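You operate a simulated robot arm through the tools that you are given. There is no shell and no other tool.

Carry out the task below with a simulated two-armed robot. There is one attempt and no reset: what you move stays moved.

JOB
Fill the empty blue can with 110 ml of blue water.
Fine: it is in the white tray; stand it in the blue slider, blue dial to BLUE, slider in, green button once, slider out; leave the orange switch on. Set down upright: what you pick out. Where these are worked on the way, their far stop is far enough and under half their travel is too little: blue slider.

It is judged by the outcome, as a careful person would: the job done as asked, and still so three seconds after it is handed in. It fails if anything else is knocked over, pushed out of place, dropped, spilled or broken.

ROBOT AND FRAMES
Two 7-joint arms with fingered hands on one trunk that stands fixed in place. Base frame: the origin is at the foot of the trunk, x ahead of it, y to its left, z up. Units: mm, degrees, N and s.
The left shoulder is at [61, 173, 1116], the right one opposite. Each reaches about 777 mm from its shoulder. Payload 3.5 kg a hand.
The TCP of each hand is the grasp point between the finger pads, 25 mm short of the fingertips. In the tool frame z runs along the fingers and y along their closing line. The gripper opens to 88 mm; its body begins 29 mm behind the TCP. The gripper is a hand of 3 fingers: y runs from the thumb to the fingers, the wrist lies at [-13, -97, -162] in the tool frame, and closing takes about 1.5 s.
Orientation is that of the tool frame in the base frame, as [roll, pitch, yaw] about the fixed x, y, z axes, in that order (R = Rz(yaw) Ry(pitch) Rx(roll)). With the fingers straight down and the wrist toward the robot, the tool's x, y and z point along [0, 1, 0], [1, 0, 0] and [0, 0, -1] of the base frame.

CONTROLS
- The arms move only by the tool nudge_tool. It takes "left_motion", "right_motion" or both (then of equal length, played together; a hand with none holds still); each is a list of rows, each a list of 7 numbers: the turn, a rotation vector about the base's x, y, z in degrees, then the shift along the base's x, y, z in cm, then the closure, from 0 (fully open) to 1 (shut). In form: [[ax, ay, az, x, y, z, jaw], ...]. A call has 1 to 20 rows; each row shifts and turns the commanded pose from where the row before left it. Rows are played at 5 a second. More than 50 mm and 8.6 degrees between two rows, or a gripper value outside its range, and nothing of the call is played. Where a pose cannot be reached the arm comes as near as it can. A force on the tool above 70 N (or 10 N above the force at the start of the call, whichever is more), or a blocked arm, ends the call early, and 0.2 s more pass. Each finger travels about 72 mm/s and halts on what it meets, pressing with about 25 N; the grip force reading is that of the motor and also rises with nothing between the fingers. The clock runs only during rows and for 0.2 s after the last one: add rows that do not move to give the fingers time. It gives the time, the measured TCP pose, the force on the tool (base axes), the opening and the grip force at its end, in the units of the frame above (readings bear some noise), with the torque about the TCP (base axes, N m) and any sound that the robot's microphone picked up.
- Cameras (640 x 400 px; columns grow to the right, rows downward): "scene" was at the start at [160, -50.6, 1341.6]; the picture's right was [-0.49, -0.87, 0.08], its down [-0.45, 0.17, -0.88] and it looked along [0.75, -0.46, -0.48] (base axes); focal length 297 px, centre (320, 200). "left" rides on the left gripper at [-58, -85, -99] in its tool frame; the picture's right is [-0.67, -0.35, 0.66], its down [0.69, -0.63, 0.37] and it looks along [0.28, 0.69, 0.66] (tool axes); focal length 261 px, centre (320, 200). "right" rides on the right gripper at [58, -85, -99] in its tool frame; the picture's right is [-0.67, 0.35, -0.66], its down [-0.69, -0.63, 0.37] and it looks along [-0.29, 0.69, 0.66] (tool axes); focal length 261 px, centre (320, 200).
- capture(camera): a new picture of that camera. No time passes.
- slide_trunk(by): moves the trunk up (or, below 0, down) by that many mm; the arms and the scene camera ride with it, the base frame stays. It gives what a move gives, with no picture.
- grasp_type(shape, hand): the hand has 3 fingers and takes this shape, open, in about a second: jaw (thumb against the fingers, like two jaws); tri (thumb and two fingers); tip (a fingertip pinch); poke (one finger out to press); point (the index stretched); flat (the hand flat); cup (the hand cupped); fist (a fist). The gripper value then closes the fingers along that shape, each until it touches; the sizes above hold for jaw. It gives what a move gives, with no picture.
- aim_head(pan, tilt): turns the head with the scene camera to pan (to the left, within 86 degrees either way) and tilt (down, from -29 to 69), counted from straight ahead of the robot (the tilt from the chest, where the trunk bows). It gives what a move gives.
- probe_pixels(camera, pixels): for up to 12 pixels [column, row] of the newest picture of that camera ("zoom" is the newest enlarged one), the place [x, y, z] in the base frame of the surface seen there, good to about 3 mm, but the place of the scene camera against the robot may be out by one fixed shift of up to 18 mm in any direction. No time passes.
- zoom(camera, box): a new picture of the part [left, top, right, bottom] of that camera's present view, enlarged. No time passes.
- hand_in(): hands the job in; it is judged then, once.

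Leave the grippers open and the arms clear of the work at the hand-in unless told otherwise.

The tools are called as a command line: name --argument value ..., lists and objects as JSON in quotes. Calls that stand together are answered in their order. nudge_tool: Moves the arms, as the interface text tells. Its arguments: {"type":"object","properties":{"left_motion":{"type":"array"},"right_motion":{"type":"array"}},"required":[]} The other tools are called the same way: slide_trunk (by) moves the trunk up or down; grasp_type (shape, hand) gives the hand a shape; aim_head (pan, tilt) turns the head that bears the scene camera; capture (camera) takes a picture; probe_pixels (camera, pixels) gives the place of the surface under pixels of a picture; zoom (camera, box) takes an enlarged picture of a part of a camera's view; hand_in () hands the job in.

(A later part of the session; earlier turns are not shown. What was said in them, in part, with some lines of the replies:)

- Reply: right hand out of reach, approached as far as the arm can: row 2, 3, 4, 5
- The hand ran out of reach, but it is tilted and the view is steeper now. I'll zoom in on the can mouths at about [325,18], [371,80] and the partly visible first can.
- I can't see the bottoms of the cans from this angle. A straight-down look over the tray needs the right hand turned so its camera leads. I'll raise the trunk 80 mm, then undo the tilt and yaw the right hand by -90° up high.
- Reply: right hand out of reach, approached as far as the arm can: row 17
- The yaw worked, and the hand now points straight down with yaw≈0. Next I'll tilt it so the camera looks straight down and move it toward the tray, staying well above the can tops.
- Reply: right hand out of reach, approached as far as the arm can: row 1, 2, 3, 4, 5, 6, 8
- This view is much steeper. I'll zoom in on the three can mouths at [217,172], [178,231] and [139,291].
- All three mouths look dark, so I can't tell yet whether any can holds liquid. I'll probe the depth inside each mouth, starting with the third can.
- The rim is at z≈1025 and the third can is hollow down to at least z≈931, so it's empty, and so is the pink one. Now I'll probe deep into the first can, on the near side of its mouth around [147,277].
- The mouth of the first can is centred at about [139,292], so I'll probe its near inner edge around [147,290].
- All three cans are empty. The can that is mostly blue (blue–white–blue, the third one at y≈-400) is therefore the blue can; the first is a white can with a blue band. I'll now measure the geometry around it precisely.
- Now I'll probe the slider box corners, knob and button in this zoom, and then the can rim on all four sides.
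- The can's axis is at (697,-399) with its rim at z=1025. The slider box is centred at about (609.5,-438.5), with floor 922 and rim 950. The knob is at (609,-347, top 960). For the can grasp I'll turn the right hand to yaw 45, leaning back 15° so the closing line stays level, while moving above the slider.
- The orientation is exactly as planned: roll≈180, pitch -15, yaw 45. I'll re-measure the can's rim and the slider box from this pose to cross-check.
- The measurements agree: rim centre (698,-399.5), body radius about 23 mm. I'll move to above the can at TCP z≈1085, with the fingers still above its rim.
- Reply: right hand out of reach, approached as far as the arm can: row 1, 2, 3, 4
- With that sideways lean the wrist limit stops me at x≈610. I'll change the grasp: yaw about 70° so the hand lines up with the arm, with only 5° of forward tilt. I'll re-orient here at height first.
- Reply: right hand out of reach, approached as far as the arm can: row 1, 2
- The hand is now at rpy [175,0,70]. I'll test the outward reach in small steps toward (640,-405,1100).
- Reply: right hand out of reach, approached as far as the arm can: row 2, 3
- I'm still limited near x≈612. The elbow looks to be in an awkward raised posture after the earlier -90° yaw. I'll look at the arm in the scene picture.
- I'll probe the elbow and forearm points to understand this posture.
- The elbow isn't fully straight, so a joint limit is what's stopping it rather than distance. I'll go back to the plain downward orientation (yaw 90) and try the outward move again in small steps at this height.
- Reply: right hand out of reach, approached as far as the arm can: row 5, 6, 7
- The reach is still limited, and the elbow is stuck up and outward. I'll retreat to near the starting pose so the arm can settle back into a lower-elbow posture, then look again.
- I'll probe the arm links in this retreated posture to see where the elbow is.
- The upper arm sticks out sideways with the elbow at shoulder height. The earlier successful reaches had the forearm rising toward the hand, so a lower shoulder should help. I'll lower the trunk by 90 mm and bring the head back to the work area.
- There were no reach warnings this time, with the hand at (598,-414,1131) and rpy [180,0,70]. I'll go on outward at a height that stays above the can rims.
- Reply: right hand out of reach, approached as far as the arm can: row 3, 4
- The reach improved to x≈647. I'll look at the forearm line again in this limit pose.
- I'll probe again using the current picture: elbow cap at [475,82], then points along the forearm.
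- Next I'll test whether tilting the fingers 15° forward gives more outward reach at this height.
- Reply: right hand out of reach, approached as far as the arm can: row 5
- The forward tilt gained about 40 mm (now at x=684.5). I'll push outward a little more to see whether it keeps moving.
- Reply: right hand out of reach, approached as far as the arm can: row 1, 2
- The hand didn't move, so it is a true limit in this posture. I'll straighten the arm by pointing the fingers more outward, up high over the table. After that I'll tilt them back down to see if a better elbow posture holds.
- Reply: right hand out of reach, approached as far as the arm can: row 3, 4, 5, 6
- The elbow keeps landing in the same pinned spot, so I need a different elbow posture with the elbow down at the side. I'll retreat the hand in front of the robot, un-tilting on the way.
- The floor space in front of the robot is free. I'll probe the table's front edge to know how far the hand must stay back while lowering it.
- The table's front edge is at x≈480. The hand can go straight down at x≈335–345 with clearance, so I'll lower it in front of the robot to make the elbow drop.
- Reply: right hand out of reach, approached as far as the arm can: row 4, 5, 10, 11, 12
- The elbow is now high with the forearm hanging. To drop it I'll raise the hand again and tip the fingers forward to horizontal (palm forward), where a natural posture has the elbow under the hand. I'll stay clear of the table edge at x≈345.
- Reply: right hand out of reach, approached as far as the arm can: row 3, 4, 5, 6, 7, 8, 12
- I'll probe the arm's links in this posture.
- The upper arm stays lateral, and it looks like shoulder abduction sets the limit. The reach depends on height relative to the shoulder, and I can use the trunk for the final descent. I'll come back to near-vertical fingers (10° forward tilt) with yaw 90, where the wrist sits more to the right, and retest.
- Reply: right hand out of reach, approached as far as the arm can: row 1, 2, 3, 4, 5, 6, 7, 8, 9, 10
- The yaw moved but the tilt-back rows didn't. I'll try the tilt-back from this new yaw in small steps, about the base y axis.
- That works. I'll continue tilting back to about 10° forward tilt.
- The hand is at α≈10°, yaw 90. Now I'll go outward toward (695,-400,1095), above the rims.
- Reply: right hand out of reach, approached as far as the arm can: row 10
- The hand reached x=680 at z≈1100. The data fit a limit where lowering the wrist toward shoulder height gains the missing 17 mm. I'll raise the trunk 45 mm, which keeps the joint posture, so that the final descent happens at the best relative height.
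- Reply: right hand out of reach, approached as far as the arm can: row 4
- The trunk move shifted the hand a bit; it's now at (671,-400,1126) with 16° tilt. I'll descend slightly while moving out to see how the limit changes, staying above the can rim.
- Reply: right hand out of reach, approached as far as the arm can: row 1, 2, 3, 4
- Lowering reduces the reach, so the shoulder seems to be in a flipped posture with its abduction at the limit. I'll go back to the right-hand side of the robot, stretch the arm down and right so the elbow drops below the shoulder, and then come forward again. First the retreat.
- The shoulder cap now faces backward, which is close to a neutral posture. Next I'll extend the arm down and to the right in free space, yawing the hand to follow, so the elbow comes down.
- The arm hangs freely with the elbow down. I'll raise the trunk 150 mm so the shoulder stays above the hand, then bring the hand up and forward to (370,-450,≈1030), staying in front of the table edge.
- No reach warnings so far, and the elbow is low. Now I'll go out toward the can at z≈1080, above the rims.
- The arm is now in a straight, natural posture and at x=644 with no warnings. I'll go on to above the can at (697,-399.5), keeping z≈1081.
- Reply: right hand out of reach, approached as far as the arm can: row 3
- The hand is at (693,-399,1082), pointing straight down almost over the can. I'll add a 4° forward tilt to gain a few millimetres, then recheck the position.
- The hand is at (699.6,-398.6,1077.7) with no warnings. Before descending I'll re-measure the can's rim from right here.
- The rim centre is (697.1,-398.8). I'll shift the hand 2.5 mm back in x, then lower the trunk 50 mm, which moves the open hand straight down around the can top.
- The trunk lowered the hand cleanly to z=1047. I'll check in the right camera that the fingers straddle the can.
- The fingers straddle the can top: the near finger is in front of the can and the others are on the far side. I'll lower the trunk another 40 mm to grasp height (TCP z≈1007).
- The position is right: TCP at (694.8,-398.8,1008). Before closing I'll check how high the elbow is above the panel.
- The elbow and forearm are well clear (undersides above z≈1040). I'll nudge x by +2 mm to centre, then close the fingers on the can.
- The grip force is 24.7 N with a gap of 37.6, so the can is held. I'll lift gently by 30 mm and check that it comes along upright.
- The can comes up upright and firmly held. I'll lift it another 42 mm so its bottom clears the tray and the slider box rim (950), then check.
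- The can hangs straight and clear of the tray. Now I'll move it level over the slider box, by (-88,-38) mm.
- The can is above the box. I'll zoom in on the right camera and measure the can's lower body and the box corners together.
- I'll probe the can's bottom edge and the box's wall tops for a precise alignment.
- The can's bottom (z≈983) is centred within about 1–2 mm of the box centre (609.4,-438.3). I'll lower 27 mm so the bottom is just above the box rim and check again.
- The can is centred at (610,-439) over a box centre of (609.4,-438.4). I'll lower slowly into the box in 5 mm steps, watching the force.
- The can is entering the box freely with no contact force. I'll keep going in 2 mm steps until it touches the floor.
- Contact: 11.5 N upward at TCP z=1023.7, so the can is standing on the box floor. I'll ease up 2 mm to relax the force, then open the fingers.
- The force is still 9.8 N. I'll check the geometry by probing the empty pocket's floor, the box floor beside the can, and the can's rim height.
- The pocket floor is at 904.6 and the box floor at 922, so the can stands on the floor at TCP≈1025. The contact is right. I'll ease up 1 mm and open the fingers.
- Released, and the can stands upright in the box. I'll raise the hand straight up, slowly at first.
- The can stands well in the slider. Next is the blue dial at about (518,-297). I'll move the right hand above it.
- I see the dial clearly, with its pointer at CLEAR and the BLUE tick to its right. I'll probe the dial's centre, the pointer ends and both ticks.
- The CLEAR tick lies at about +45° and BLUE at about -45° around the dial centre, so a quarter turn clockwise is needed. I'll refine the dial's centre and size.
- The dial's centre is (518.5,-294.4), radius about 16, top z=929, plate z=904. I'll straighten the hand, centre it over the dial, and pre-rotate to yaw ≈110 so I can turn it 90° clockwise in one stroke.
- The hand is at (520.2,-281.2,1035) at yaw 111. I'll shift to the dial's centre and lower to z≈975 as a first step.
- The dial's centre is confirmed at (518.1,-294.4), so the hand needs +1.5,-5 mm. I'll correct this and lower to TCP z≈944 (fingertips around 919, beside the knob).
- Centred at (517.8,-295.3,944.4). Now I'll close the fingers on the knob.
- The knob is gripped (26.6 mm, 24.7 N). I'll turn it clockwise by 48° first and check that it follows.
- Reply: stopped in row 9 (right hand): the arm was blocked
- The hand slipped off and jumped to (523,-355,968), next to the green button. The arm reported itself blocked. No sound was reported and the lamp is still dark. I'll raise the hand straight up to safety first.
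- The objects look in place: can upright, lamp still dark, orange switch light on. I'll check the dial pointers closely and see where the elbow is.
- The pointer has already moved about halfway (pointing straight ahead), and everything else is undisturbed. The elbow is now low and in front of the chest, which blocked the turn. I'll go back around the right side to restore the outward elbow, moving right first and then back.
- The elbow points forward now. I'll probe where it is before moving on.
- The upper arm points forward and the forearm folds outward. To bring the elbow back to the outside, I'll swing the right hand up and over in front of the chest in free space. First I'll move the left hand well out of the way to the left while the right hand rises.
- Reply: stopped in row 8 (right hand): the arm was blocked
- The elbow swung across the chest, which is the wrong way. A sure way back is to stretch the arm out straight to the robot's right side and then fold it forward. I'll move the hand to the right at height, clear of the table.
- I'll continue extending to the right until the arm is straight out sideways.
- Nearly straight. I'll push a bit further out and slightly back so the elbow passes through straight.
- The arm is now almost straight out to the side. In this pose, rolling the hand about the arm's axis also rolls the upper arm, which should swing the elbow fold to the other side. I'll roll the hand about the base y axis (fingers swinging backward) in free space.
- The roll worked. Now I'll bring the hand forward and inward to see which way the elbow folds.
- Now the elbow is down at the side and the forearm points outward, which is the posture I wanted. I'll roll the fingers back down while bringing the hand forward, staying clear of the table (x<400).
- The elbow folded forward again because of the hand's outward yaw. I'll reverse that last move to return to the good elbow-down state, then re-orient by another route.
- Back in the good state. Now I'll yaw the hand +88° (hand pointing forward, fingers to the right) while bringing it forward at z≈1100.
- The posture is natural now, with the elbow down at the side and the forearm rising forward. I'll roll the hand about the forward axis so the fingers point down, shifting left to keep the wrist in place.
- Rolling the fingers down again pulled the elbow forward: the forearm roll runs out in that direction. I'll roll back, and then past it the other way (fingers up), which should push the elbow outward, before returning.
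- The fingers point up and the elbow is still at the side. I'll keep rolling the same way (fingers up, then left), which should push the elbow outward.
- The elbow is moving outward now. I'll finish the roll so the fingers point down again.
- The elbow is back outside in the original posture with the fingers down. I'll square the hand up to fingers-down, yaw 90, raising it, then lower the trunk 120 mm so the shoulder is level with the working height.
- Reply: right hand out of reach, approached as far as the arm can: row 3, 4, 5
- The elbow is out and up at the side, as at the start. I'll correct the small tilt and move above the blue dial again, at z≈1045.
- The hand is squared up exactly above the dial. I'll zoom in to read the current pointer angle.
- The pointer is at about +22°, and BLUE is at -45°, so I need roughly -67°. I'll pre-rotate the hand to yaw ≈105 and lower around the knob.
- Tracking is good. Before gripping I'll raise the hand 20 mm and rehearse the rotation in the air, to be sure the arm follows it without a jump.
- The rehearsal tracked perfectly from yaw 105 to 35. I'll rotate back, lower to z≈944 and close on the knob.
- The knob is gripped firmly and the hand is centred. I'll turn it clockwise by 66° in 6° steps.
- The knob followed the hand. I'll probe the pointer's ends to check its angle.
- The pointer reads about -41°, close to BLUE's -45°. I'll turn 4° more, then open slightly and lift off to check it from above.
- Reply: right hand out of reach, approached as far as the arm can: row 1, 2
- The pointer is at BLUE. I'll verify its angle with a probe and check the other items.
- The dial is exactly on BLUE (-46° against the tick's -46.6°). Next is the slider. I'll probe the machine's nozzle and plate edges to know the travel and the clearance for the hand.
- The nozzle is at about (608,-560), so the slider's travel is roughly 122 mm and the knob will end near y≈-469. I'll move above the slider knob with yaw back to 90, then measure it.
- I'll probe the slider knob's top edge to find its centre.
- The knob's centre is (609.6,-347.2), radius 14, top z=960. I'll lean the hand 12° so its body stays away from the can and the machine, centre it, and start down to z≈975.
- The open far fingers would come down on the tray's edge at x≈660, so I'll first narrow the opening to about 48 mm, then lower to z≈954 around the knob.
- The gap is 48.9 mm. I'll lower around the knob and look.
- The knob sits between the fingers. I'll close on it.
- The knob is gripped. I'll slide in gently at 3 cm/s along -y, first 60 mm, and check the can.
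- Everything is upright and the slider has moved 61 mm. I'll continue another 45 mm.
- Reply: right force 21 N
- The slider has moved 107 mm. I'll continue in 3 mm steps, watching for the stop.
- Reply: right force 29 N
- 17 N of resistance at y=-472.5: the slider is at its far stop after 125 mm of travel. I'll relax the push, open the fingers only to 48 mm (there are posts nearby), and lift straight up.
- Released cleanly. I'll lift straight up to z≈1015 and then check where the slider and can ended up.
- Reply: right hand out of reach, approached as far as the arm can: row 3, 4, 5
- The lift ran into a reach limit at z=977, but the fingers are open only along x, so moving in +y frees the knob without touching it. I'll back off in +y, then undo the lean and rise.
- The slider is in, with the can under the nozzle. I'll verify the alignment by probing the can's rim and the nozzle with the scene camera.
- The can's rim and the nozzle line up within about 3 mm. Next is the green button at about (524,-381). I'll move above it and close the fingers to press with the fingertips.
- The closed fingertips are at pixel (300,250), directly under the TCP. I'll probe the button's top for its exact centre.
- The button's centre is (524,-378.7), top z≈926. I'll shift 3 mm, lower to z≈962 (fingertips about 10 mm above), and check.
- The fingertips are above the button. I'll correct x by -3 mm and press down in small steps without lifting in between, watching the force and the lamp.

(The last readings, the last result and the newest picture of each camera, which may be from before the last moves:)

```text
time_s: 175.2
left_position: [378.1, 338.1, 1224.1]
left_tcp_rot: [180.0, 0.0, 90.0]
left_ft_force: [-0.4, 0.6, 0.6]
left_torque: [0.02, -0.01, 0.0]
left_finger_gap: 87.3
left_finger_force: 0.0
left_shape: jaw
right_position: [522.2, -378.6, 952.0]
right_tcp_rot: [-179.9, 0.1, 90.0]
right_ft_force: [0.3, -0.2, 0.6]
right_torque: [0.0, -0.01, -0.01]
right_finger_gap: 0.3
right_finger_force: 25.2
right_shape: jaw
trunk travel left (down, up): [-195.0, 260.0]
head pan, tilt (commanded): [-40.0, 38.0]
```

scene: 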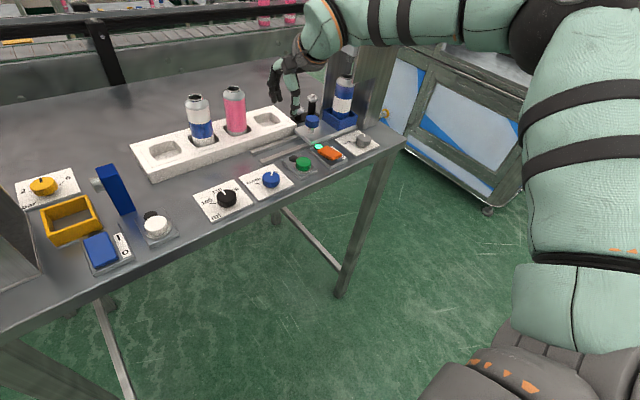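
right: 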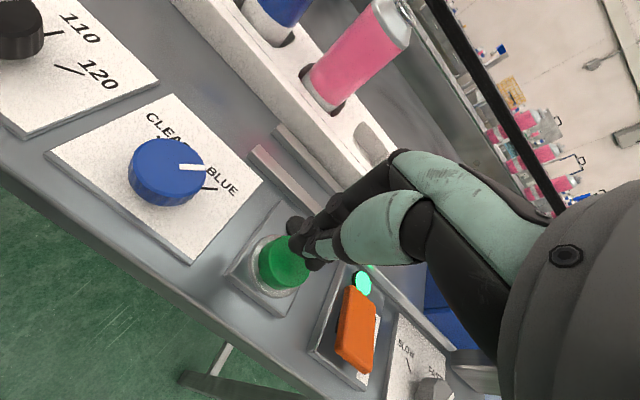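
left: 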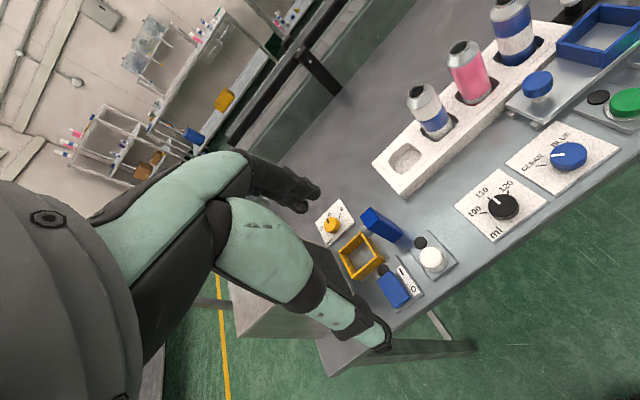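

Not touching yet (0.6 N at z=952). I'll continue down in 2 mm steps.

nudge_tool --right_motion '[[0, 0, 0, 0, 0, -0.2, 1], [0, 0, 0, 0, 0, -0.2, 1], [0, 0, 0, 0, 0, -0.2, 1], [0, 0, 0, 0, 0, 0, 1]]'

```text
time_s: 176.2
left_position: [378.7, 338.4, 1224.0]
left_tcp_rot: [180.0, 0.0, 90.0]
left_ft_force: [0.3, -0.4, 0.3]
left_torque: [-0.02, 0.02, 0.05]
left_finger_gap: 87.6
left_finger_force: 0.2
left_shape: jaw
right_position: [521.3, -378.5, 946.3]
right_tcp_rot: [-179.9, 0.1, 90.0]
right_ft_force: [0.6, -0.9, 1.8]
right_torque: [-0.03, 0.0, -0.02]
right_finger_gap: 0.1
right_finger_force: 24.9
right_shape: jaw
trunk travel left (down, up): [-195.0, 260.0]
head pan, tilt (commanded): [-40.0, 38.0]
heard: click
```

I heard a click: the button has triggered. I'll lift off now and watch the lamp and the nozzle.

nudge_tool --right_motion '[[0, 0, 0, 0, 0, 0.5, 1], [0, 0, 0, 0, 0, 1, 1], [0, 0, 0, 0, 0, 1.5, 1], [0, 0, 0, 0, 0, 1.5, 1]]'

capture --camera "right"

capture --camera "scene"

zoom --camera "scene" --box '[260, 30, 420, 180]'

```text
time_s: 177.2
left_position: [377.1, 338.8, 1224.0]
left_tcp_rot: [-179.9, 0.0, 90.1]
left_ft_force: [0.4, 0.2, 0.4]
left_torque: [-0.01, 0.04, -0.01]
left_finger_gap: 87.5
left_finger_force: 0.1
left_shape: jaw
right_position: [520.3, -377.7, 991.2]
right_tcp_rot: [-179.9, 0.1, 90.0]
right_ft_force: [-0.1, -0.1, 0.0]
right_torque: [0.01, 0.0, 0.01]
right_finger_gap: 0.2
right_finger_force: 24.9
right_shape: jaw
trunk travel left (down, up): [-195.0, 260.0]
head pan, tilt (commanded): [-40.0, 38.0]
```

```text
taken
```

right: 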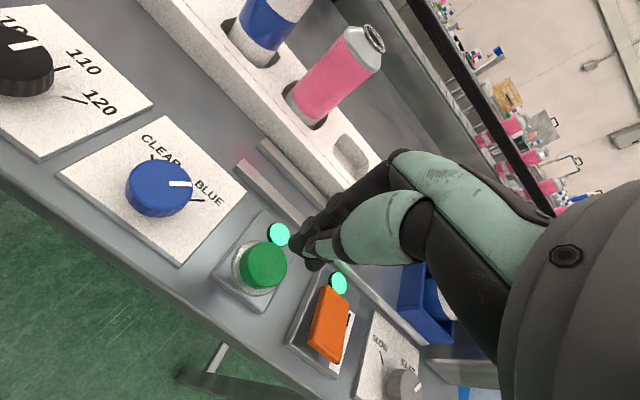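

```text
taken
```

scene: 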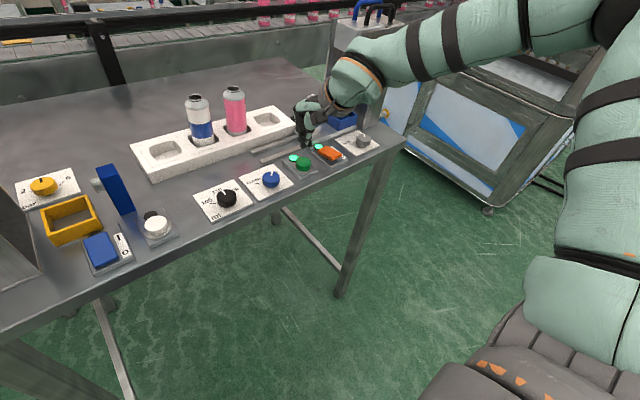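

```text
2.67 times, centred on (340, 105) of scene
```

zoom: 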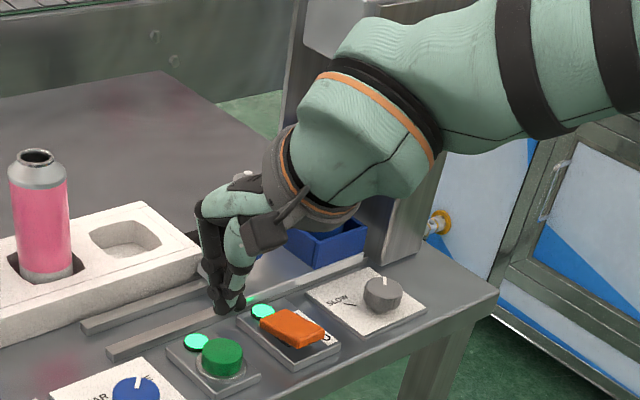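

The lamp beside the green button is lit, so it is running. I'll move the hand aside to the left to see the can, which also lets time pass.

nudge_tool --right_motion '[[0, 0, 0, 0, 1.5, 1, 1], [0, 0, 0, 0, 2, 1, 1], [0, 0, 0, 0, 2, 1, 0.7], [0, 0, 0, 0, 2, 0.5, 0.45], [0, 0, 0, 0, 0, 0, 0.45], [0, 0, 0, 0, 0, 0, 0.45], [0, 0, 0, 0, 0, 0, 0.45], [0, 0, 0, 0, 0, 0, 0.45], [0, 0, 0, 0, 0, 0, 0.45], [0, 0, 0, 0, 0, 0, 0.45]]'

capture --camera "scene"

zoom --camera "scene" --box '[260, 30, 420, 180]'

```text
time_s: 179.4
left_position: [378.8, 338.2, 1223.0]
left_tcp_rot: [180.0, 0.1, 90.0]
left_ft_force: [0.4, 0.5, -0.3]
left_torque: [-0.02, 0.0, 0.0]
left_finger_gap: 87.7
left_finger_force: 0.0
left_shape: jaw
right_position: [520.2, -303.2, 1025.9]
right_tcp_rot: [-179.9, 0.0, 90.1]
right_ft_force: [0.2, 0.7, 0.5]
right_torque: [0.01, 0.02, -0.01]
right_finger_gap: 47.6
right_finger_force: 0.0
right_shape: jaw
trunk travel left (down, up): [-195.0, 260.0]
head pan, tilt (commanded): [-40.0, 38.0]
```

```text
taken
```

scene: 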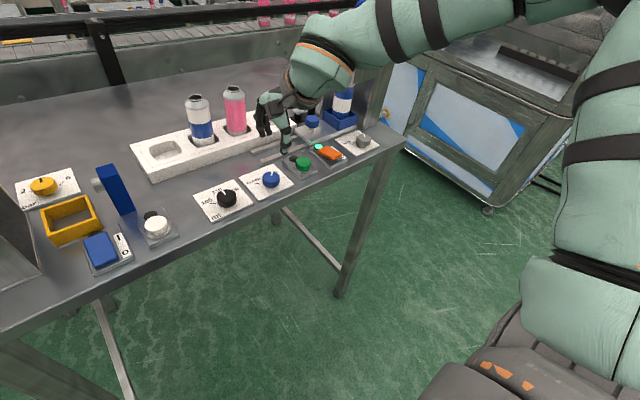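

```text
2.67 times, centred on (340, 105) of scene
```

zoom: 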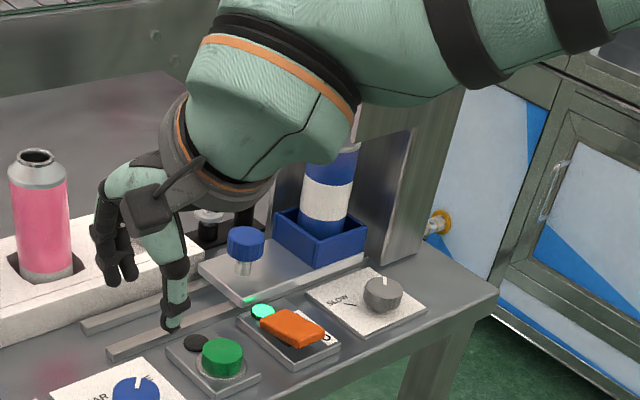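

The lamp is dark again, so the cycle seems finished. I'll wait two more seconds and move the hand further aside to look at the nozzle and can.

nudge_tool --right_motion '[[0, 0, 0, -1, 2, 0.5, 0.45], [0, 0, 0, -1, 2, 0.5, 0.45], [0, 0, 0, -1, 2, 0, 0.45], [0, 0, 0, 0, 2, 0, 0.45], [0, 0, 0, 0, 0, 0, 0.45], [0, 0, 0, 0, 0, 0, 0.45], [0, 0, 0, 0, 0, 0, 0.45], [0, 0, 0, 0, 0, 0, 0.45], [0, 0, 0, 0, 0, 0, 0.45], [0, 0, 0, 0, 0, 0, 0.45]]'

capture --camera "scene"

zoom --camera "scene" --box '[260, 30, 420, 180]'

capture --camera "right"

```text
time_s: 181.6
left_position: [378.2, 338.8, 1222.9]
left_tcp_rot: [-180.0, 0.0, 90.0]
left_ft_force: [-0.3, 0.7, 0.5]
left_torque: [-0.02, -0.03, 0.0]
left_finger_gap: 87.9
left_finger_force: 0.1
left_shape: jaw
right_position: [489.2, -223.9, 1035.1]
right_tcp_rot: [-180.0, 0.2, 90.0]
right_ft_force: [-0.2, -0.7, -0.2]
right_torque: [0.04, 0.01, 0.0]
right_finger_gap: 47.9
right_finger_force: 0.0
right_shape: jaw
trunk travel left (down, up): [-195.0, 260.0]
head pan, tilt (commanded): [-40.0, 38.0]
```

```text
taken
```

scene: 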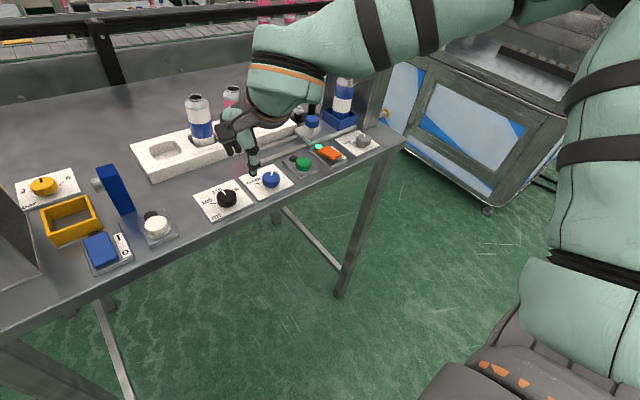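

```text
2.67 times, centred on (340, 105) of scene
```

zoom: 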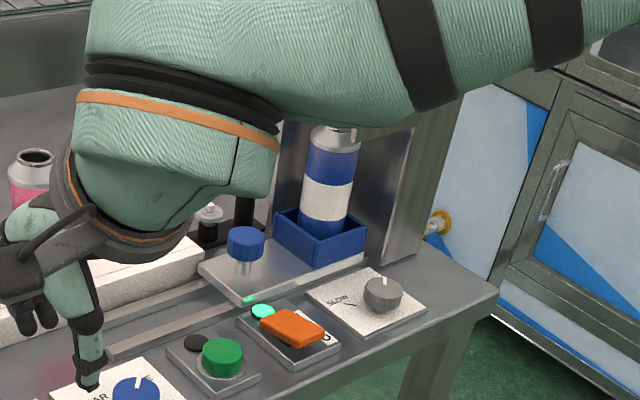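

```text
taken
```

right: 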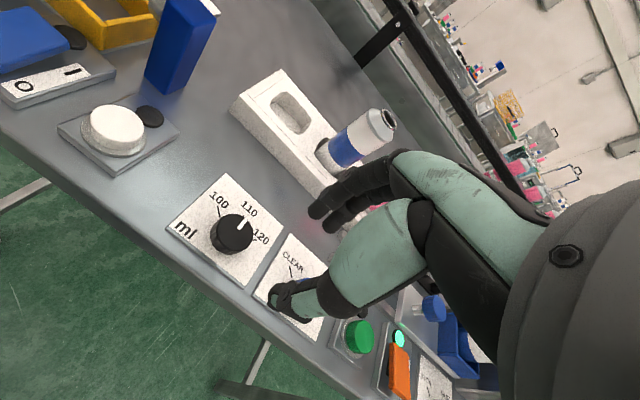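

The cycle is complete and I see no spill. Next I'll pull the slider out. I'll bring the hand, opened to 48 mm, to the left of the knob at (609.6,-395), lean it 12° and lower to knob height.

nudge_tool --right_motion '[[0, 0, 0, 2.4, -3.2, 0, 0.45], [0, 0, 0, 2.4, -3.2, 0, 0.45], [0, 0, 0, 2.4, -3.2, 0, 0.45], [0, 0, 0, 2.4, -3.2, 0, 0.45], [0, 0, 0, 2.4, -3.2, 0, 0.45], [-6, 0, 0, 0, -0.6, 0, 0.45], [-6, 0, 0, 0, -0.6, -1.5, 0.45], [0, 0, 0, 0, 0, -2, 0.45], [0, 0, 0, 0, 0, -2, 0.45], [0, 0, 0, 0, 0, -1.5, 0.45], [0, 0, 0, 0, 0, 0, 0.45], [0, 0, 0, 0, 0, 0, 0.45]]'

capture --camera "right"

capture --camera "scene"

zoom --camera "scene" --box '[240, 50, 400, 180]'

```text
time_s: 184.2
left_position: [378.3, 338.6, 1224.4]
left_tcp_rot: [179.9, 0.0, 90.0]
left_ft_force: [-0.2, -0.1, -0.6]
left_torque: [-0.01, 0.0, 0.03]
left_finger_gap: 87.6
left_finger_force: 0.0
left_shape: jaw
right_position: [613.4, -395.4, 966.1]
right_tcp_rot: [-179.9, 12.2, 90.0]
right_ft_force: [-0.4, -0.1, -0.2]
right_torque: [0.0, -0.02, -0.03]
right_finger_gap: 48.1
right_finger_force: 0.1
right_shape: jaw
trunk travel left (down, up): [-195.0, 260.0]
head pan, tilt (commanded): [-40.0, 38.0]
```

```text
taken
```

right: 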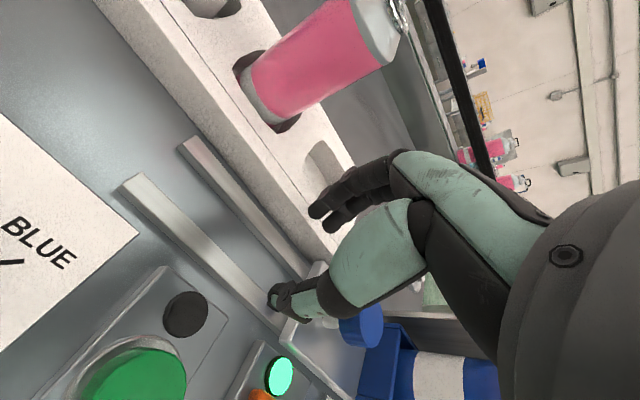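

```text
taken
```

scene: 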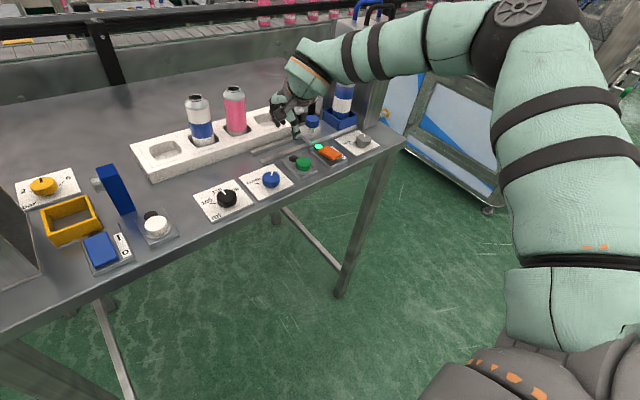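

```text
3.08 times, centred on (320, 115) of scene
```

zoom: 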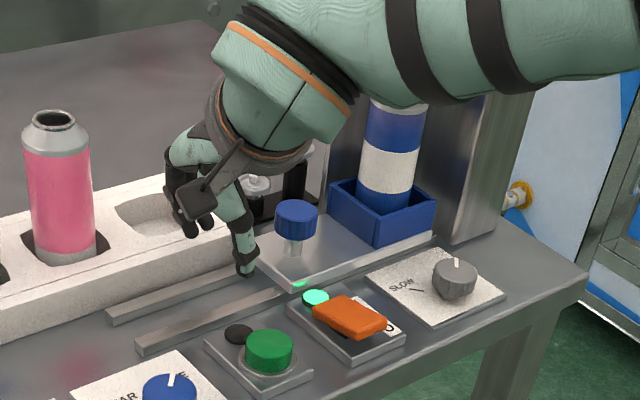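

The hand is left of the knob. I'll correct x by -4 mm, lower to z≈953, then move in -y so the knob passes between thumb and fingers.

nudge_tool --right_motion '[[0, 0, 0, -0.35, 0, 0, 0.45], [0, 0, 0, 0, 0, -0.7, 0.45], [0, 0, 0, 0, 0, -0.6, 0.45], [0, 0, 0, 0, -0.8, 0, 0.45], [0, 0, 0, 0, -1.2, 0, 0.45], [0, 0, 0, 0, -1.2, 0, 0.45], [0, 0, 0, 0, -1.2, 0, 0.45], [0, 0, 0, 0, -1.2, 0, 0.45], [0, 0, 0, 0, -1.2, 0, 0.45], [0, 0, 0, 0, -0.8, 0, 0.45], [0, 0, 0, 0, 0, 0, 0.45], [0, 0, 0, 0, 0, 0, 0.45]]'

capture --camera "right"

zoom --camera "scene" --box '[260, 60, 400, 170]'

```text
time_s: 186.8
left_position: [378.8, 338.4, 1222.1]
left_tcp_rot: [-180.0, 0.0, 90.1]
left_ft_force: [0.1, -0.7, 1.4]
left_torque: [0.01, 0.01, 0.03]
left_finger_gap: 87.7
left_finger_force: 0.1
left_shape: jaw
right_position: [608.0, -472.4, 953.0]
right_tcp_rot: [-179.9, 12.1, 90.0]
right_ft_force: [-0.4, -0.2, -0.2]
right_torque: [-0.02, -0.01, 0.01]
right_finger_gap: 48.2
right_finger_force: 0.0
right_shape: jaw
trunk travel left (down, up): [-195.0, 260.0]
head pan, tilt (commanded): [-40.0, 38.0]
```

```text
taken
```

right: 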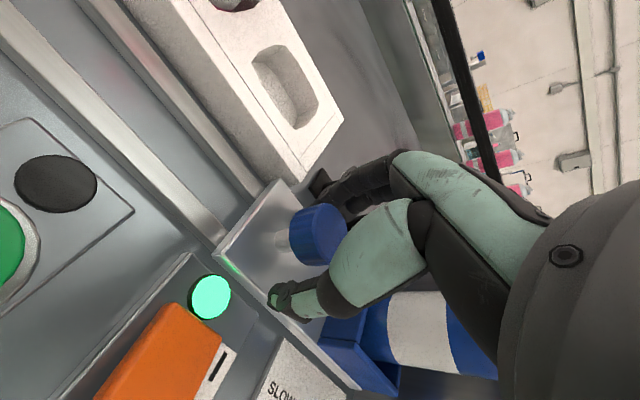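

```text
3.64 times, centred on (330, 115) of scene
```

zoom: 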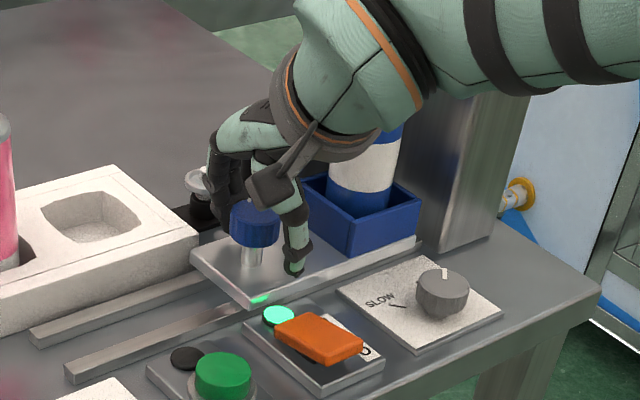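

The knob is between the fingers at (608,-472.4,953). I'll close on it.

nudge_tool --right_motion '[[0, 0, 0, 0.1, 0, 0, 0.6], [0, 0, 0, 0, 0, 0, 0.8], [0, 0, 0, 0, 0, 0, 1], [0, 0, 0, 0, 0, 0, 1], [0, 0, 0, 0, 0, 0, 1], [0, 0, 0, 0, 0, 0, 1]]'

capture --camera "right"

```text
time_s: 188.2
left_position: [378.3, 335.9, 1223.8]
left_tcp_rot: [-180.0, -0.1, 89.9]
left_ft_force: [0.8, -0.2, -0.1]
left_torque: [0.01, 0.02, 0.01]
left_finger_gap: 87.4
left_finger_force: 0.0
left_shape: jaw
right_position: [607.3, -472.8, 951.5]
right_tcp_rot: [-179.6, 12.1, 90.0]
right_ft_force: [-6.5, -1.0, -13.7]
right_torque: [0.01, 0.1, 0.01]
right_finger_gap: 17.5
right_finger_force: 24.7
right_shape: jaw
trunk travel left (down, up): [-195.0, 260.0]
head pan, tilt (commanded): [-40.0, 38.0]
```

```text
taken
```

right: 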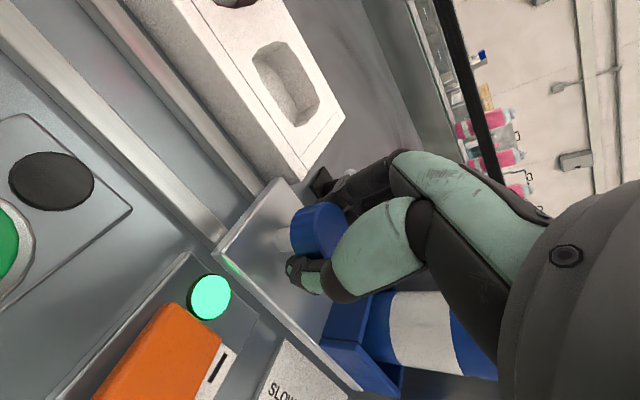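

Gripped. I'll pull the slider out slowly (about 2 cm/s, since the can is full), first 70 mm.

nudge_tool --right_motion '[[0, 0, 0, 0, 0.1, 0, 1], [0, 0, 0, 0, 0.2, 0, 1], [0, 0, 0, 0, 0.3, 0, 1], [0, 0, 0, 0, 0.4, 0, 1], [0, 0, 0, 0, 0.4, 0, 1], [0, 0, 0, 0, 0.4, 0, 1], [0, 0, 0, 0, 0.4, 0, 1], [0, 0, 0, 0, 0.4, 0, 1], [0, 0, 0, 0, 0.4, 0, 1], [0, 0, 0, 0, 0.4, 0, 1], [0, 0, 0, 0, 0.4, 0, 1], [0, 0, 0, 0, 0.4, 0, 1], [0, 0, 0, 0, 0.4, 0, 1], [0, 0, 0, 0, 0.4, 0, 1], [0, 0, 0, 0, 0.4, 0, 1], [0, 0, 0, 0, 0.4, 0, 1], [0, 0, 0, 0, 0.4, 0, 1], [0, 0, 0, 0, 0.3, 0, 1], [0, 0, 0, 0, 0.2, 0, 1], [0, 0, 0, 0, 0.1, 0, 1]]'

capture --camera "right"

capture --camera "scene"

zoom --camera "scene" --box '[240, 60, 400, 170]'

```text
time_s: 192.4
left_position: [379.0, 336.7, 1224.4]
left_tcp_rot: [-180.0, -0.1, 90.0]
left_ft_force: [-1.0, 0.4, -0.5]
left_torque: [0.01, 0.01, 0.01]
left_finger_gap: 87.6
left_finger_force: 0.0
left_shape: jaw
right_position: [609.3, -405.1, 952.8]
right_tcp_rot: [-179.8, 11.9, 90.0]
right_ft_force: [-10.8, -1.9, -21.3]
right_torque: [0.01, 0.15, 0.0]
right_finger_gap: 17.1
right_finger_force: 24.9
right_shape: jaw
trunk travel left (down, up): [-195.0, 260.0]
head pan, tilt (commanded): [-40.0, 38.0]
```

```text
taken
```

right: 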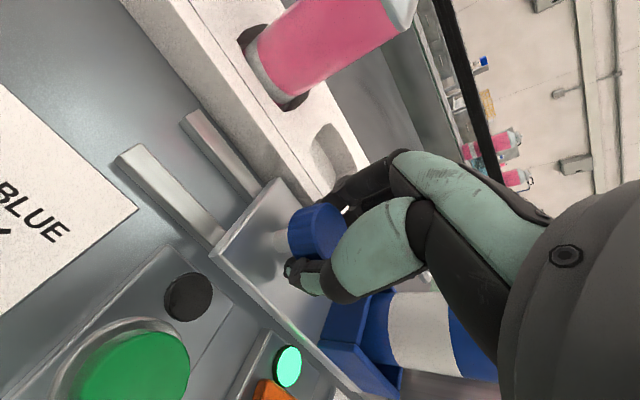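

```text
taken
```

scene: 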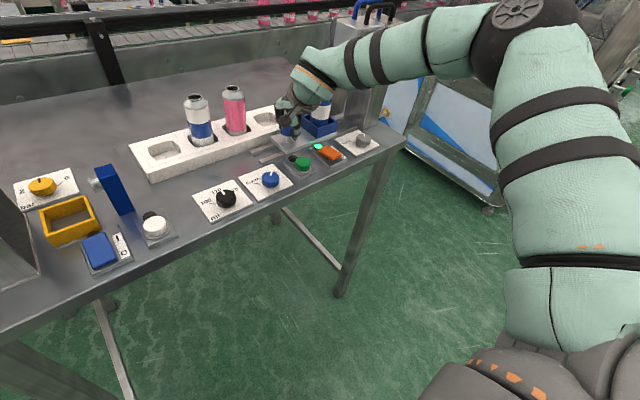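

```text
3.64 times, centred on (320, 115) of scene
```

zoom: 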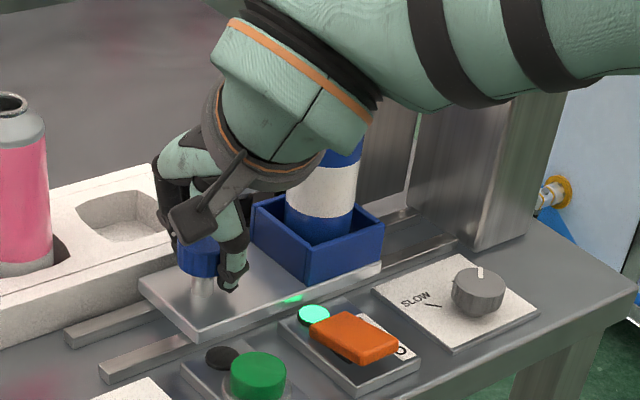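

68 mm out and the can is still upright. I'll continue the remaining distance slowly toward the original position (y≈-347).

nudge_tool --right_motion '[[0, 0, 0, 0, 0.2, 0, 1], [0, 0, 0, 0, 0.3, 0, 1], [0, 0, 0, 0, 0.4, 0, 1], [0, 0, 0, 0, 0.4, 0, 1], [0, 0, 0, 0, 0.4, 0, 1], [0, 0, 0, 0, 0.4, 0, 1], [0, 0, 0, 0, 0.4, 0, 1], [0, 0, 0, 0, 0.4, 0, 1], [0, 0, 0, 0, 0.4, 0, 1], [0, 0, 0, 0, 0.4, 0, 1], [0, 0, 0, 0, 0.4, 0, 1], [0, 0, 0, 0, 0.4, 0, 1], [0, 0, 0, 0, 0.4, 0, 1], [0, 0, 0, 0, 0.3, 0, 1], [0, 0, 0, 0, 0.2, 0, 1], [0, 0, 0, 0, 0.1, 0, 1], [0, 0, 0, 0, 0, 0, 1]]'

capture --camera "right"

capture --camera "scene"

zoom --camera "scene" --box '[240, 60, 400, 170]'

```text
time_s: 196.0
left_position: [379.8, 334.0, 1223.3]
left_tcp_rot: [-179.9, -0.2, 90.0]
left_ft_force: [-0.3, 0.3, -0.6]
left_torque: [0.0, 0.01, -0.03]
left_finger_gap: 87.6
left_finger_force: 0.1
left_shape: jaw
right_position: [609.6, -351.3, 951.9]
right_tcp_rot: [-179.8, 11.8, 89.9]
right_ft_force: [-10.2, -11.0, -17.7]
right_torque: [-0.03, 0.12, -0.05]
right_finger_gap: 17.1
right_finger_force: 25.2
right_shape: jaw
trunk travel left (down, up): [-195.0, 260.0]
head pan, tilt (commanded): [-40.0, 38.0]
```

```text
taken
```

right: 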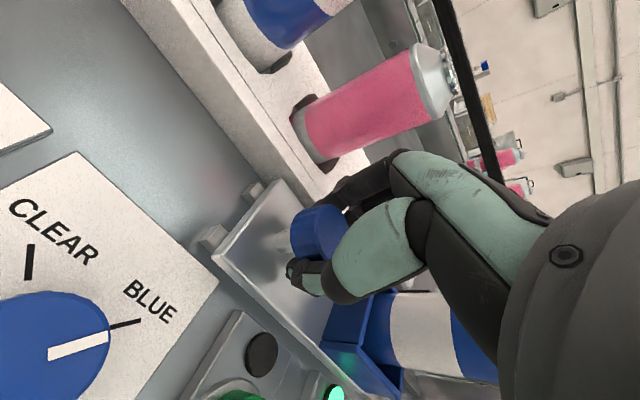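

```text
taken
```

scene: 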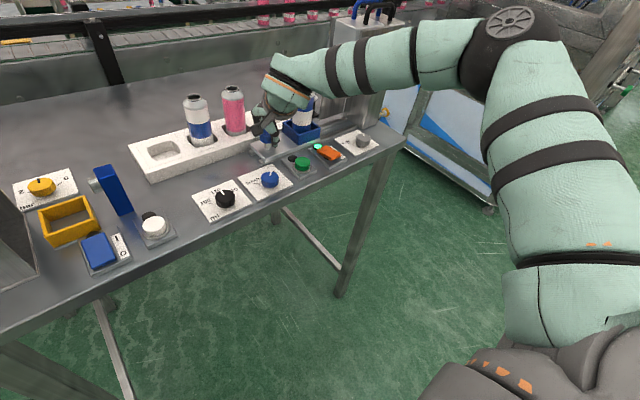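

```text
3.64 times, centred on (320, 115) of scene
```

zoom: 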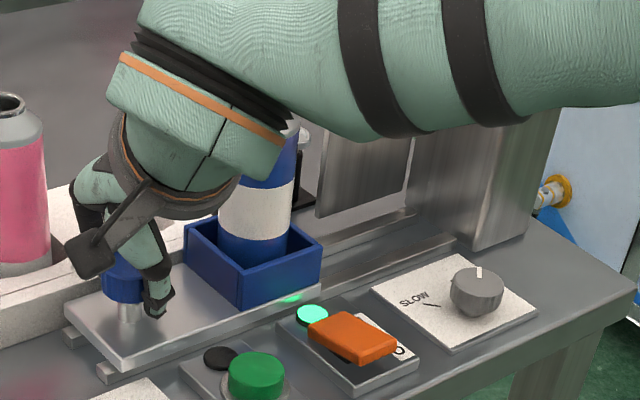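

The force shows the slider has reached its outer stop. I'll relax, open to 48 mm, and lift straight up.

nudge_tool --right_motion '[[0, 0, 0, 0, -0.2, 0, 1], [0, 0, 0, 0, 0, 0, 0.7], [0, 0, 0, 0, 0, 0, 0.45], [0, 0, 0, 0, 0, 0, 0.45], [0, 0, 0, 0, 0, 0, 0.45], [0, 0, 0, 0, 0, 0, 0.45], [0, 0, 0, 0, 0, 0.5, 0.45], [0, 0, 0, 0, 0, 1, 0.45], [0, 0, 0, 0, 0, 1.5, 0.45], [0, 0, 0, 0, 0, 1.5, 0.45], [0, 0, 0, 0, 0, 1.5, 0.45], [0, 0, 0, 0, 0, 1.5, 0.45], [0, 0, 0, 0, 0, 1.5, 0.45], [0, 0, 0, 0, 0, 0, 0.45]]'

capture --camera "right"

capture --camera "scene"

```text
time_s: 199.0
left_position: [378.9, 338.7, 1223.8]
left_tcp_rot: [180.0, 0.0, 90.0]
left_ft_force: [-0.3, 0.8, 0.4]
left_torque: [-0.03, 0.0, -0.02]
left_finger_gap: 87.6
left_finger_force: 0.1
left_shape: jaw
right_position: [608.2, -351.1, 1043.5]
right_tcp_rot: [-179.8, 12.1, 90.0]
right_ft_force: [0.4, -0.8, -0.1]
right_torque: [0.01, 0.01, 0.02]
right_finger_gap: 48.1
right_finger_force: 0.0
right_shape: jaw
trunk travel left (down, up): [-195.0, 260.0]
head pan, tilt (commanded): [-40.0, 38.0]
```

```text
taken
```

right: 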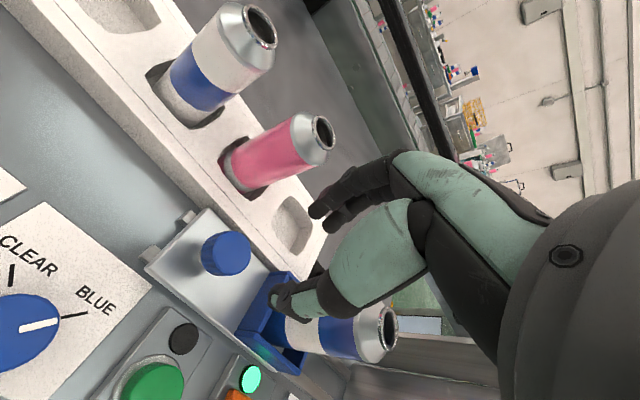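

```text
taken
```

scene: 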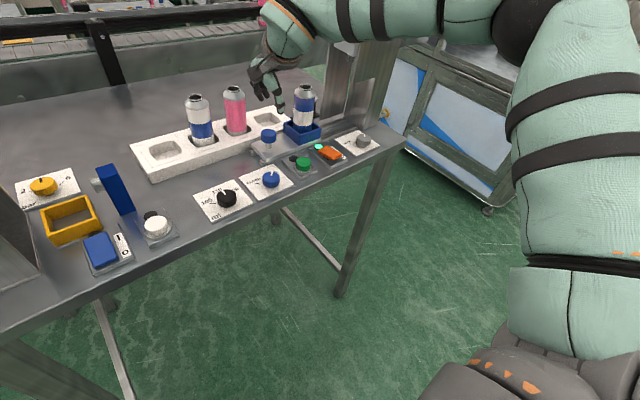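

The slider is out and the can is upright. I'll back the hand off and up, then tilt its camera to look down into the can and check the fill.

nudge_tool --right_motion '[[4, 0, 0, -1, 0.5, 1.5, 0.3], [4, 0, 0, -2, 0, 1.5, 0], [4, 0, 0, -2, -1, 2, 0], [0, 0, 0, -2, -1.5, 2, 0], [0, 0, 0, -2, -2, 2, 0], [0, 7, 0, -1.5, -2, 2, 0], [0, 7, 0, -1, -2, 1, 0], [0, 7, 0, 0, 0, 0, 0], [0, 7, 0, 0, 0, 0, 0], [0, 5, 0, 0, 0, 0, 0], [0, 0, 0, 0, 0, 0, 0]]'

capture --camera "right"

```text
time_s: 201.4
left_position: [379.9, 340.0, 1223.2]
left_tcp_rot: [-180.0, 0.1, 90.0]
left_ft_force: [0.3, 0.4, 0.4]
left_torque: [-0.01, -0.02, -0.03]
left_finger_gap: 87.8
left_finger_force: 0.1
left_shape: jaw
right_position: [503.6, -336.7, 1119.3]
right_tcp_rot: [-167.8, 1.0, 88.8]
right_ft_force: [-0.1, 0.4, -0.2]
right_torque: [-0.02, -0.01, 0.03]
right_finger_gap: 87.9
right_finger_force: 0.1
right_shape: jaw
right hand out of reach, approached as far as the arm can: row 5, 6, 7, 8, 9
trunk travel left (down, up): [-195.0, 260.0]
head pan, tilt (commanded): [-40.0, 38.0]
```

```text
taken
```

right: 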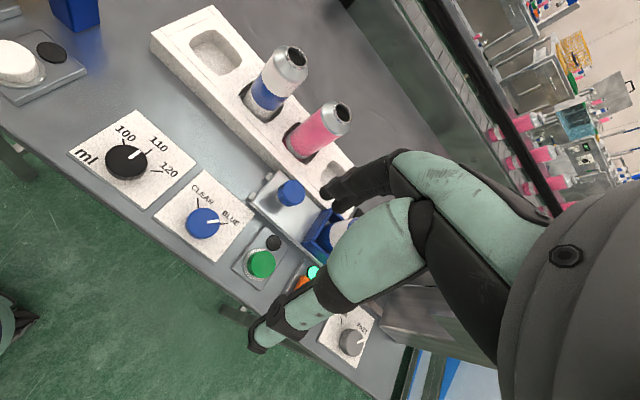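

I can't see into the can from here. I'll back away to (400,-450) with the hand level, then approach a better viewing pose.

nudge_tool --right_motion '[[0, -6, 0, -2, -2, 0, 0], [0, -6, 0, -3, -3, 0, 0], [0, 0, 0, -3, -3, 0, 0], [0, 0, 0, -2.5, -3, 1, 0], [0, 0, 0, 0, 0, 2, 0], [0, 0, 0, 0, 0, 2, 0], [0, 0, 0, 0, 0, 0, 0]]'

nudge_tool --right_motion '[[0, 6, 0, 1.5, 0, 0, 0], [0, 6, 0, 1.5, 0, 0, 0], [0, 6, 0, 1.5, 0, 0, 0], [0, 6, 0, 1.5, 0, 0, 0], [0, 6, 0, 1, 0, 0, 0], [0, 0, 0, 0, 0, 0, 0]]'

capture --camera "right"

```text
time_s: 203.0
left_position: [378.7, 336.2, 1224.1]
left_tcp_rot: [-179.9, 0.0, 90.0]
left_ft_force: [0.0, -0.2, 0.0]
left_torque: [0.03, 0.02, 0.01]
left_finger_gap: 87.4
left_finger_force: 0.2
left_shape: jaw
right_position: [453.8, -390.8, 1150.0]
right_tcp_rot: [-177.4, 0.5, 88.3]
right_ft_force: [-0.4, -0.2, -0.5]
right_torque: [0.02, 0.0, 0.02]
right_finger_gap: 87.9
right_finger_force: 0.1
right_shape: jaw
right hand out of reach, approached as far as the arm can: row 3, 4, 6
trunk travel left (down, up): [-195.0, 260.0]
head pan, tilt (commanded): [-40.0, 38.0]
```

```text
time_s: 204.4
left_position: [377.9, 337.7, 1223.1]
left_tcp_rot: [-179.9, 0.1, 90.0]
left_ft_force: [0.7, 0.9, -0.3]
left_torque: [-0.01, -0.03, -0.05]
left_finger_gap: 87.4
left_finger_force: 0.1
left_shape: jaw
right_position: [478.5, -369.4, 1139.5]
right_tcp_rot: [-171.7, 0.6, 86.9]
right_ft_force: [-0.5, -0.2, -0.8]
right_torque: [0.0, 0.02, 0.02]
right_finger_gap: 87.9
right_finger_force: 0.0
right_shape: jaw
right hand out of reach, approached as far as the arm can: row 1, 2, 3, 4, 5
trunk travel left (down, up): [-195.0, 260.0]
head pan, tilt (commanded): [-40.0, 38.0]
```

```text
taken
```

right: 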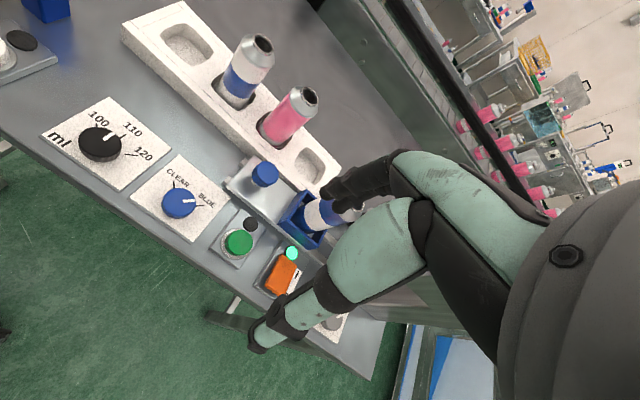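

The fingers hide the can and this posture can't rise further by itself. I'll go to a comfortable pose in front of the can, fingers clear of it, and use the trunk to raise the camera.

nudge_tool --right_motion '[[0, -4, 1.5, 1, 0, -2, 0], [0, -4, 1.5, 1, 0, -2, 0], [0, 0, 0, 1, -0.5, -2, 0], [0, 0, 0, 1, -0.5, -0.5, 0], [0, 0, 0, 0, 0, 0, 0], [0, 0, 0, 0, 0, 0, 0]]'

```text
time_s: 205.8
left_position: [379.3, 338.6, 1223.1]
left_tcp_rot: [180.0, 0.0, 90.0]
left_ft_force: [-0.1, -0.5, -0.3]
left_torque: [-0.01, 0.03, -0.03]
left_finger_gap: 87.6
left_finger_force: 0.1
left_shape: jaw
right_position: [519.6, -378.8, 1075.7]
right_tcp_rot: [-179.7, 0.5, 89.7]
right_ft_force: [0.4, -0.3, 0.5]
right_torque: [0.07, -0.02, -0.01]
right_finger_gap: 87.6
right_finger_force: 0.1
right_shape: jaw
trunk travel left (down, up): [-195.0, 260.0]
head pan, tilt (commanded): [-40.0, 38.0]
```

The hand is at (519.6,-378.8,1075.7) without warnings. I'll raise the trunk by 250 mm.

slide_trunk --by 250

capture --camera "right"

capture --camera "scene"

```text
time_s: 208.3
left_position: [378.8, 337.9, 1473.7]
left_tcp_rot: [-180.0, 0.1, 89.9]
left_ft_force: [0.7, 0.1, 0.2]
left_torque: [0.0, 0.03, 0.01]
left_finger_gap: 87.4
left_finger_force: 0.1
left_shape: jaw
right_position: [518.6, -377.9, 1327.2]
right_tcp_rot: [-179.7, 0.4, 89.9]
right_ft_force: [0.2, 0.1, -0.7]
right_torque: [0.03, 0.0, -0.01]
right_finger_gap: 88.0
right_finger_force: 0.0
right_shape: jaw
trunk travel left (down, up): [-445.0, 10.0]
head pan, tilt (commanded): [-40.0, 38.0]
```

```text
taken
```

right: 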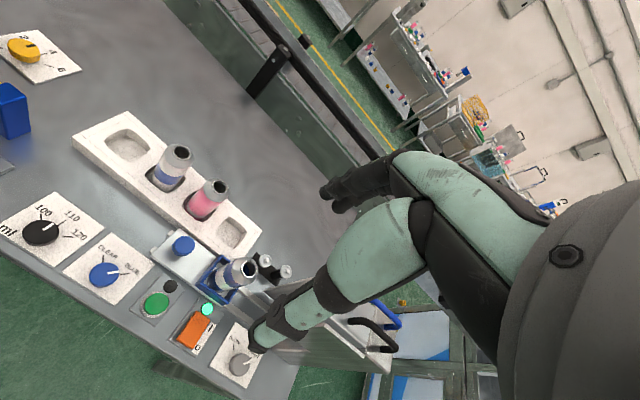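

```text
taken
```

scene: 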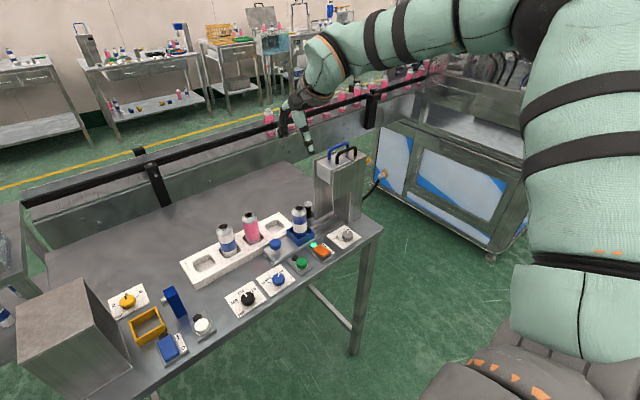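

Good overview. I'll zoom into the can's mouth at [248,268] in the right camera and probe inside.

zoom --camera "right" --box '[224, 252, 272, 282]'

zoom --camera "right" --box '[0, 180, 260, 370]'

```text
13.33 times, centred on (248, 267) of right
```

zoom: 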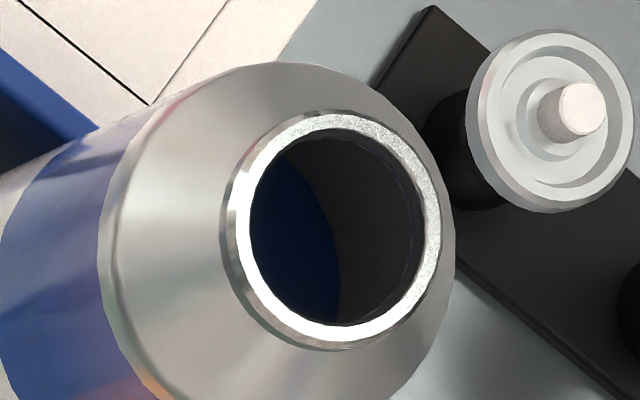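

```text
2.11 times, centred on (130, 275) of right
```

zoom: 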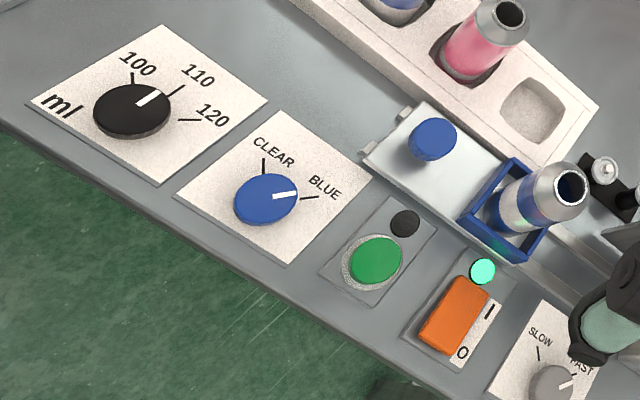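

I can see blue water inside the can. The dial is on BLUE, the volume on 110, the orange switch lit, and the slider out. I'll probe the liquid level as a sanity check.

probe_pixels --camera "right" --pixels '[[245.5, 268], [246, 269], [246.5, 270], [247, 272], [245, 266], [252, 268], [243, 270]]'

zoom --camera "scene" --box '[170, 150, 390, 340]'

```text
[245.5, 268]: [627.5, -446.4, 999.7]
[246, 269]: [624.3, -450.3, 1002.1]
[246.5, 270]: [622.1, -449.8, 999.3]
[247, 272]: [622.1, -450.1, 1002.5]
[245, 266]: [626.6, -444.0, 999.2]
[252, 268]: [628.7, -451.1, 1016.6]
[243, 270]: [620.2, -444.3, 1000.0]
```

```text
2.11 times, centred on (280, 245) of scene
```

zoom: 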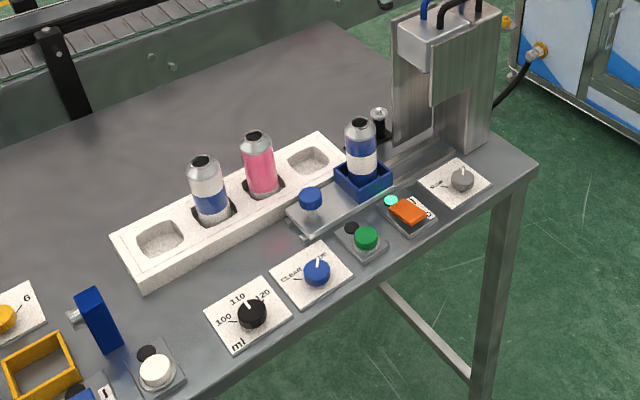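

The liquid surface is flat at z≈1000, about 78 mm above the can floor, which matches 110 ml. Everything on the table is in place. I'll move the right hand back, clear of the work, with the fingers open.

nudge_tool --right_motion '[[0, 0, 0, -3, -1, 0, 0], [0, 0, 0, -3, -1, 0, 0], [0, 0, 0, -3, -1, 0, 0], [0, 0, 0, -3, -1, 0, 0], [0, 0, 0, -3, -1, 0, 0], [0, 0, 0, -3, -1, 0, 0], [0, 0, 0, 0, 0, 0, 0], [0, 0, 0, 0, 0, 0, 0]]'

capture --camera "scene"

```text
time_s: 210.1
left_position: [378.8, 338.0, 1473.4]
left_tcp_rot: [180.0, 0.0, 90.0]
left_ft_force: [-0.2, -0.8, 0.5]
left_torque: [0.03, -0.03, -0.01]
left_finger_gap: 87.7
left_finger_force: 0.0
left_shape: jaw
right_position: [343.0, -433.3, 1327.6]
right_tcp_rot: [-179.7, 0.4, 89.8]
right_ft_force: [-0.5, -0.1, 0.8]
right_torque: [0.01, 0.03, -0.01]
right_finger_gap: 87.7
right_finger_force: 0.0
right_shape: jaw
right hand out of reach, approached as far as the arm can: row 6
trunk travel left (down, up): [-445.0, 10.0]
head pan, tilt (commanded): [-40.0, 38.0]
```

```text
taken
```

scene: 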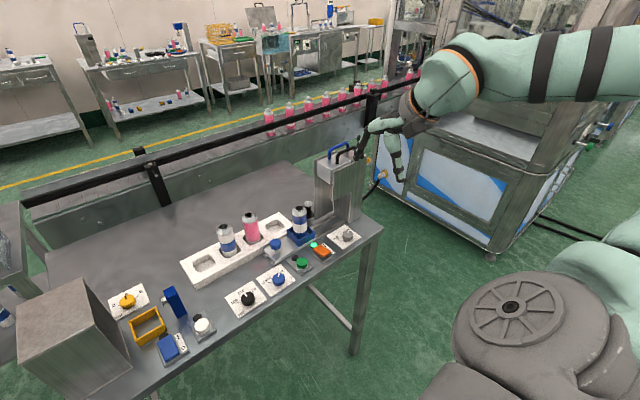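

Both hands are open and clear of the work. The filled can stands upright in the pulled-out slider, the dial is on BLUE, the orange switch is on, and nothing else has been disturbed. I'm handing in the job.

hand_in

```text
The job is handed in.
```

The blue can is filled with blue water and stands upright in the slider, which is pulled back out. The liquid sits about 78 mm above the can floor, which fits roughly 110 ml; that is a camera estimate, not a weighing.

- **Which can:** All three cans in the tray looked empty. I used the mostly blue one (blue–white–blue); the other can with blue on it is white with a blue band.
- **Settings:** The blue dial is on BLUE, the volume dial was already on 110 and I left it there, and the orange switch is still on.
- **Filling:** The slider went in to its far stop, I pressed the green button once and heard one click, and its lamp lit and went out by itself. I saw no spill.
- **One slip:** On the first try at the dial, the right hand slipped off and moved over next to the green button. There was no click and the lamp stayed dark, so it did not trigger. The second try turned the dial cleanly.

I saw nothing knocked over or moved out of place. Both grippers are open and clear of the work.
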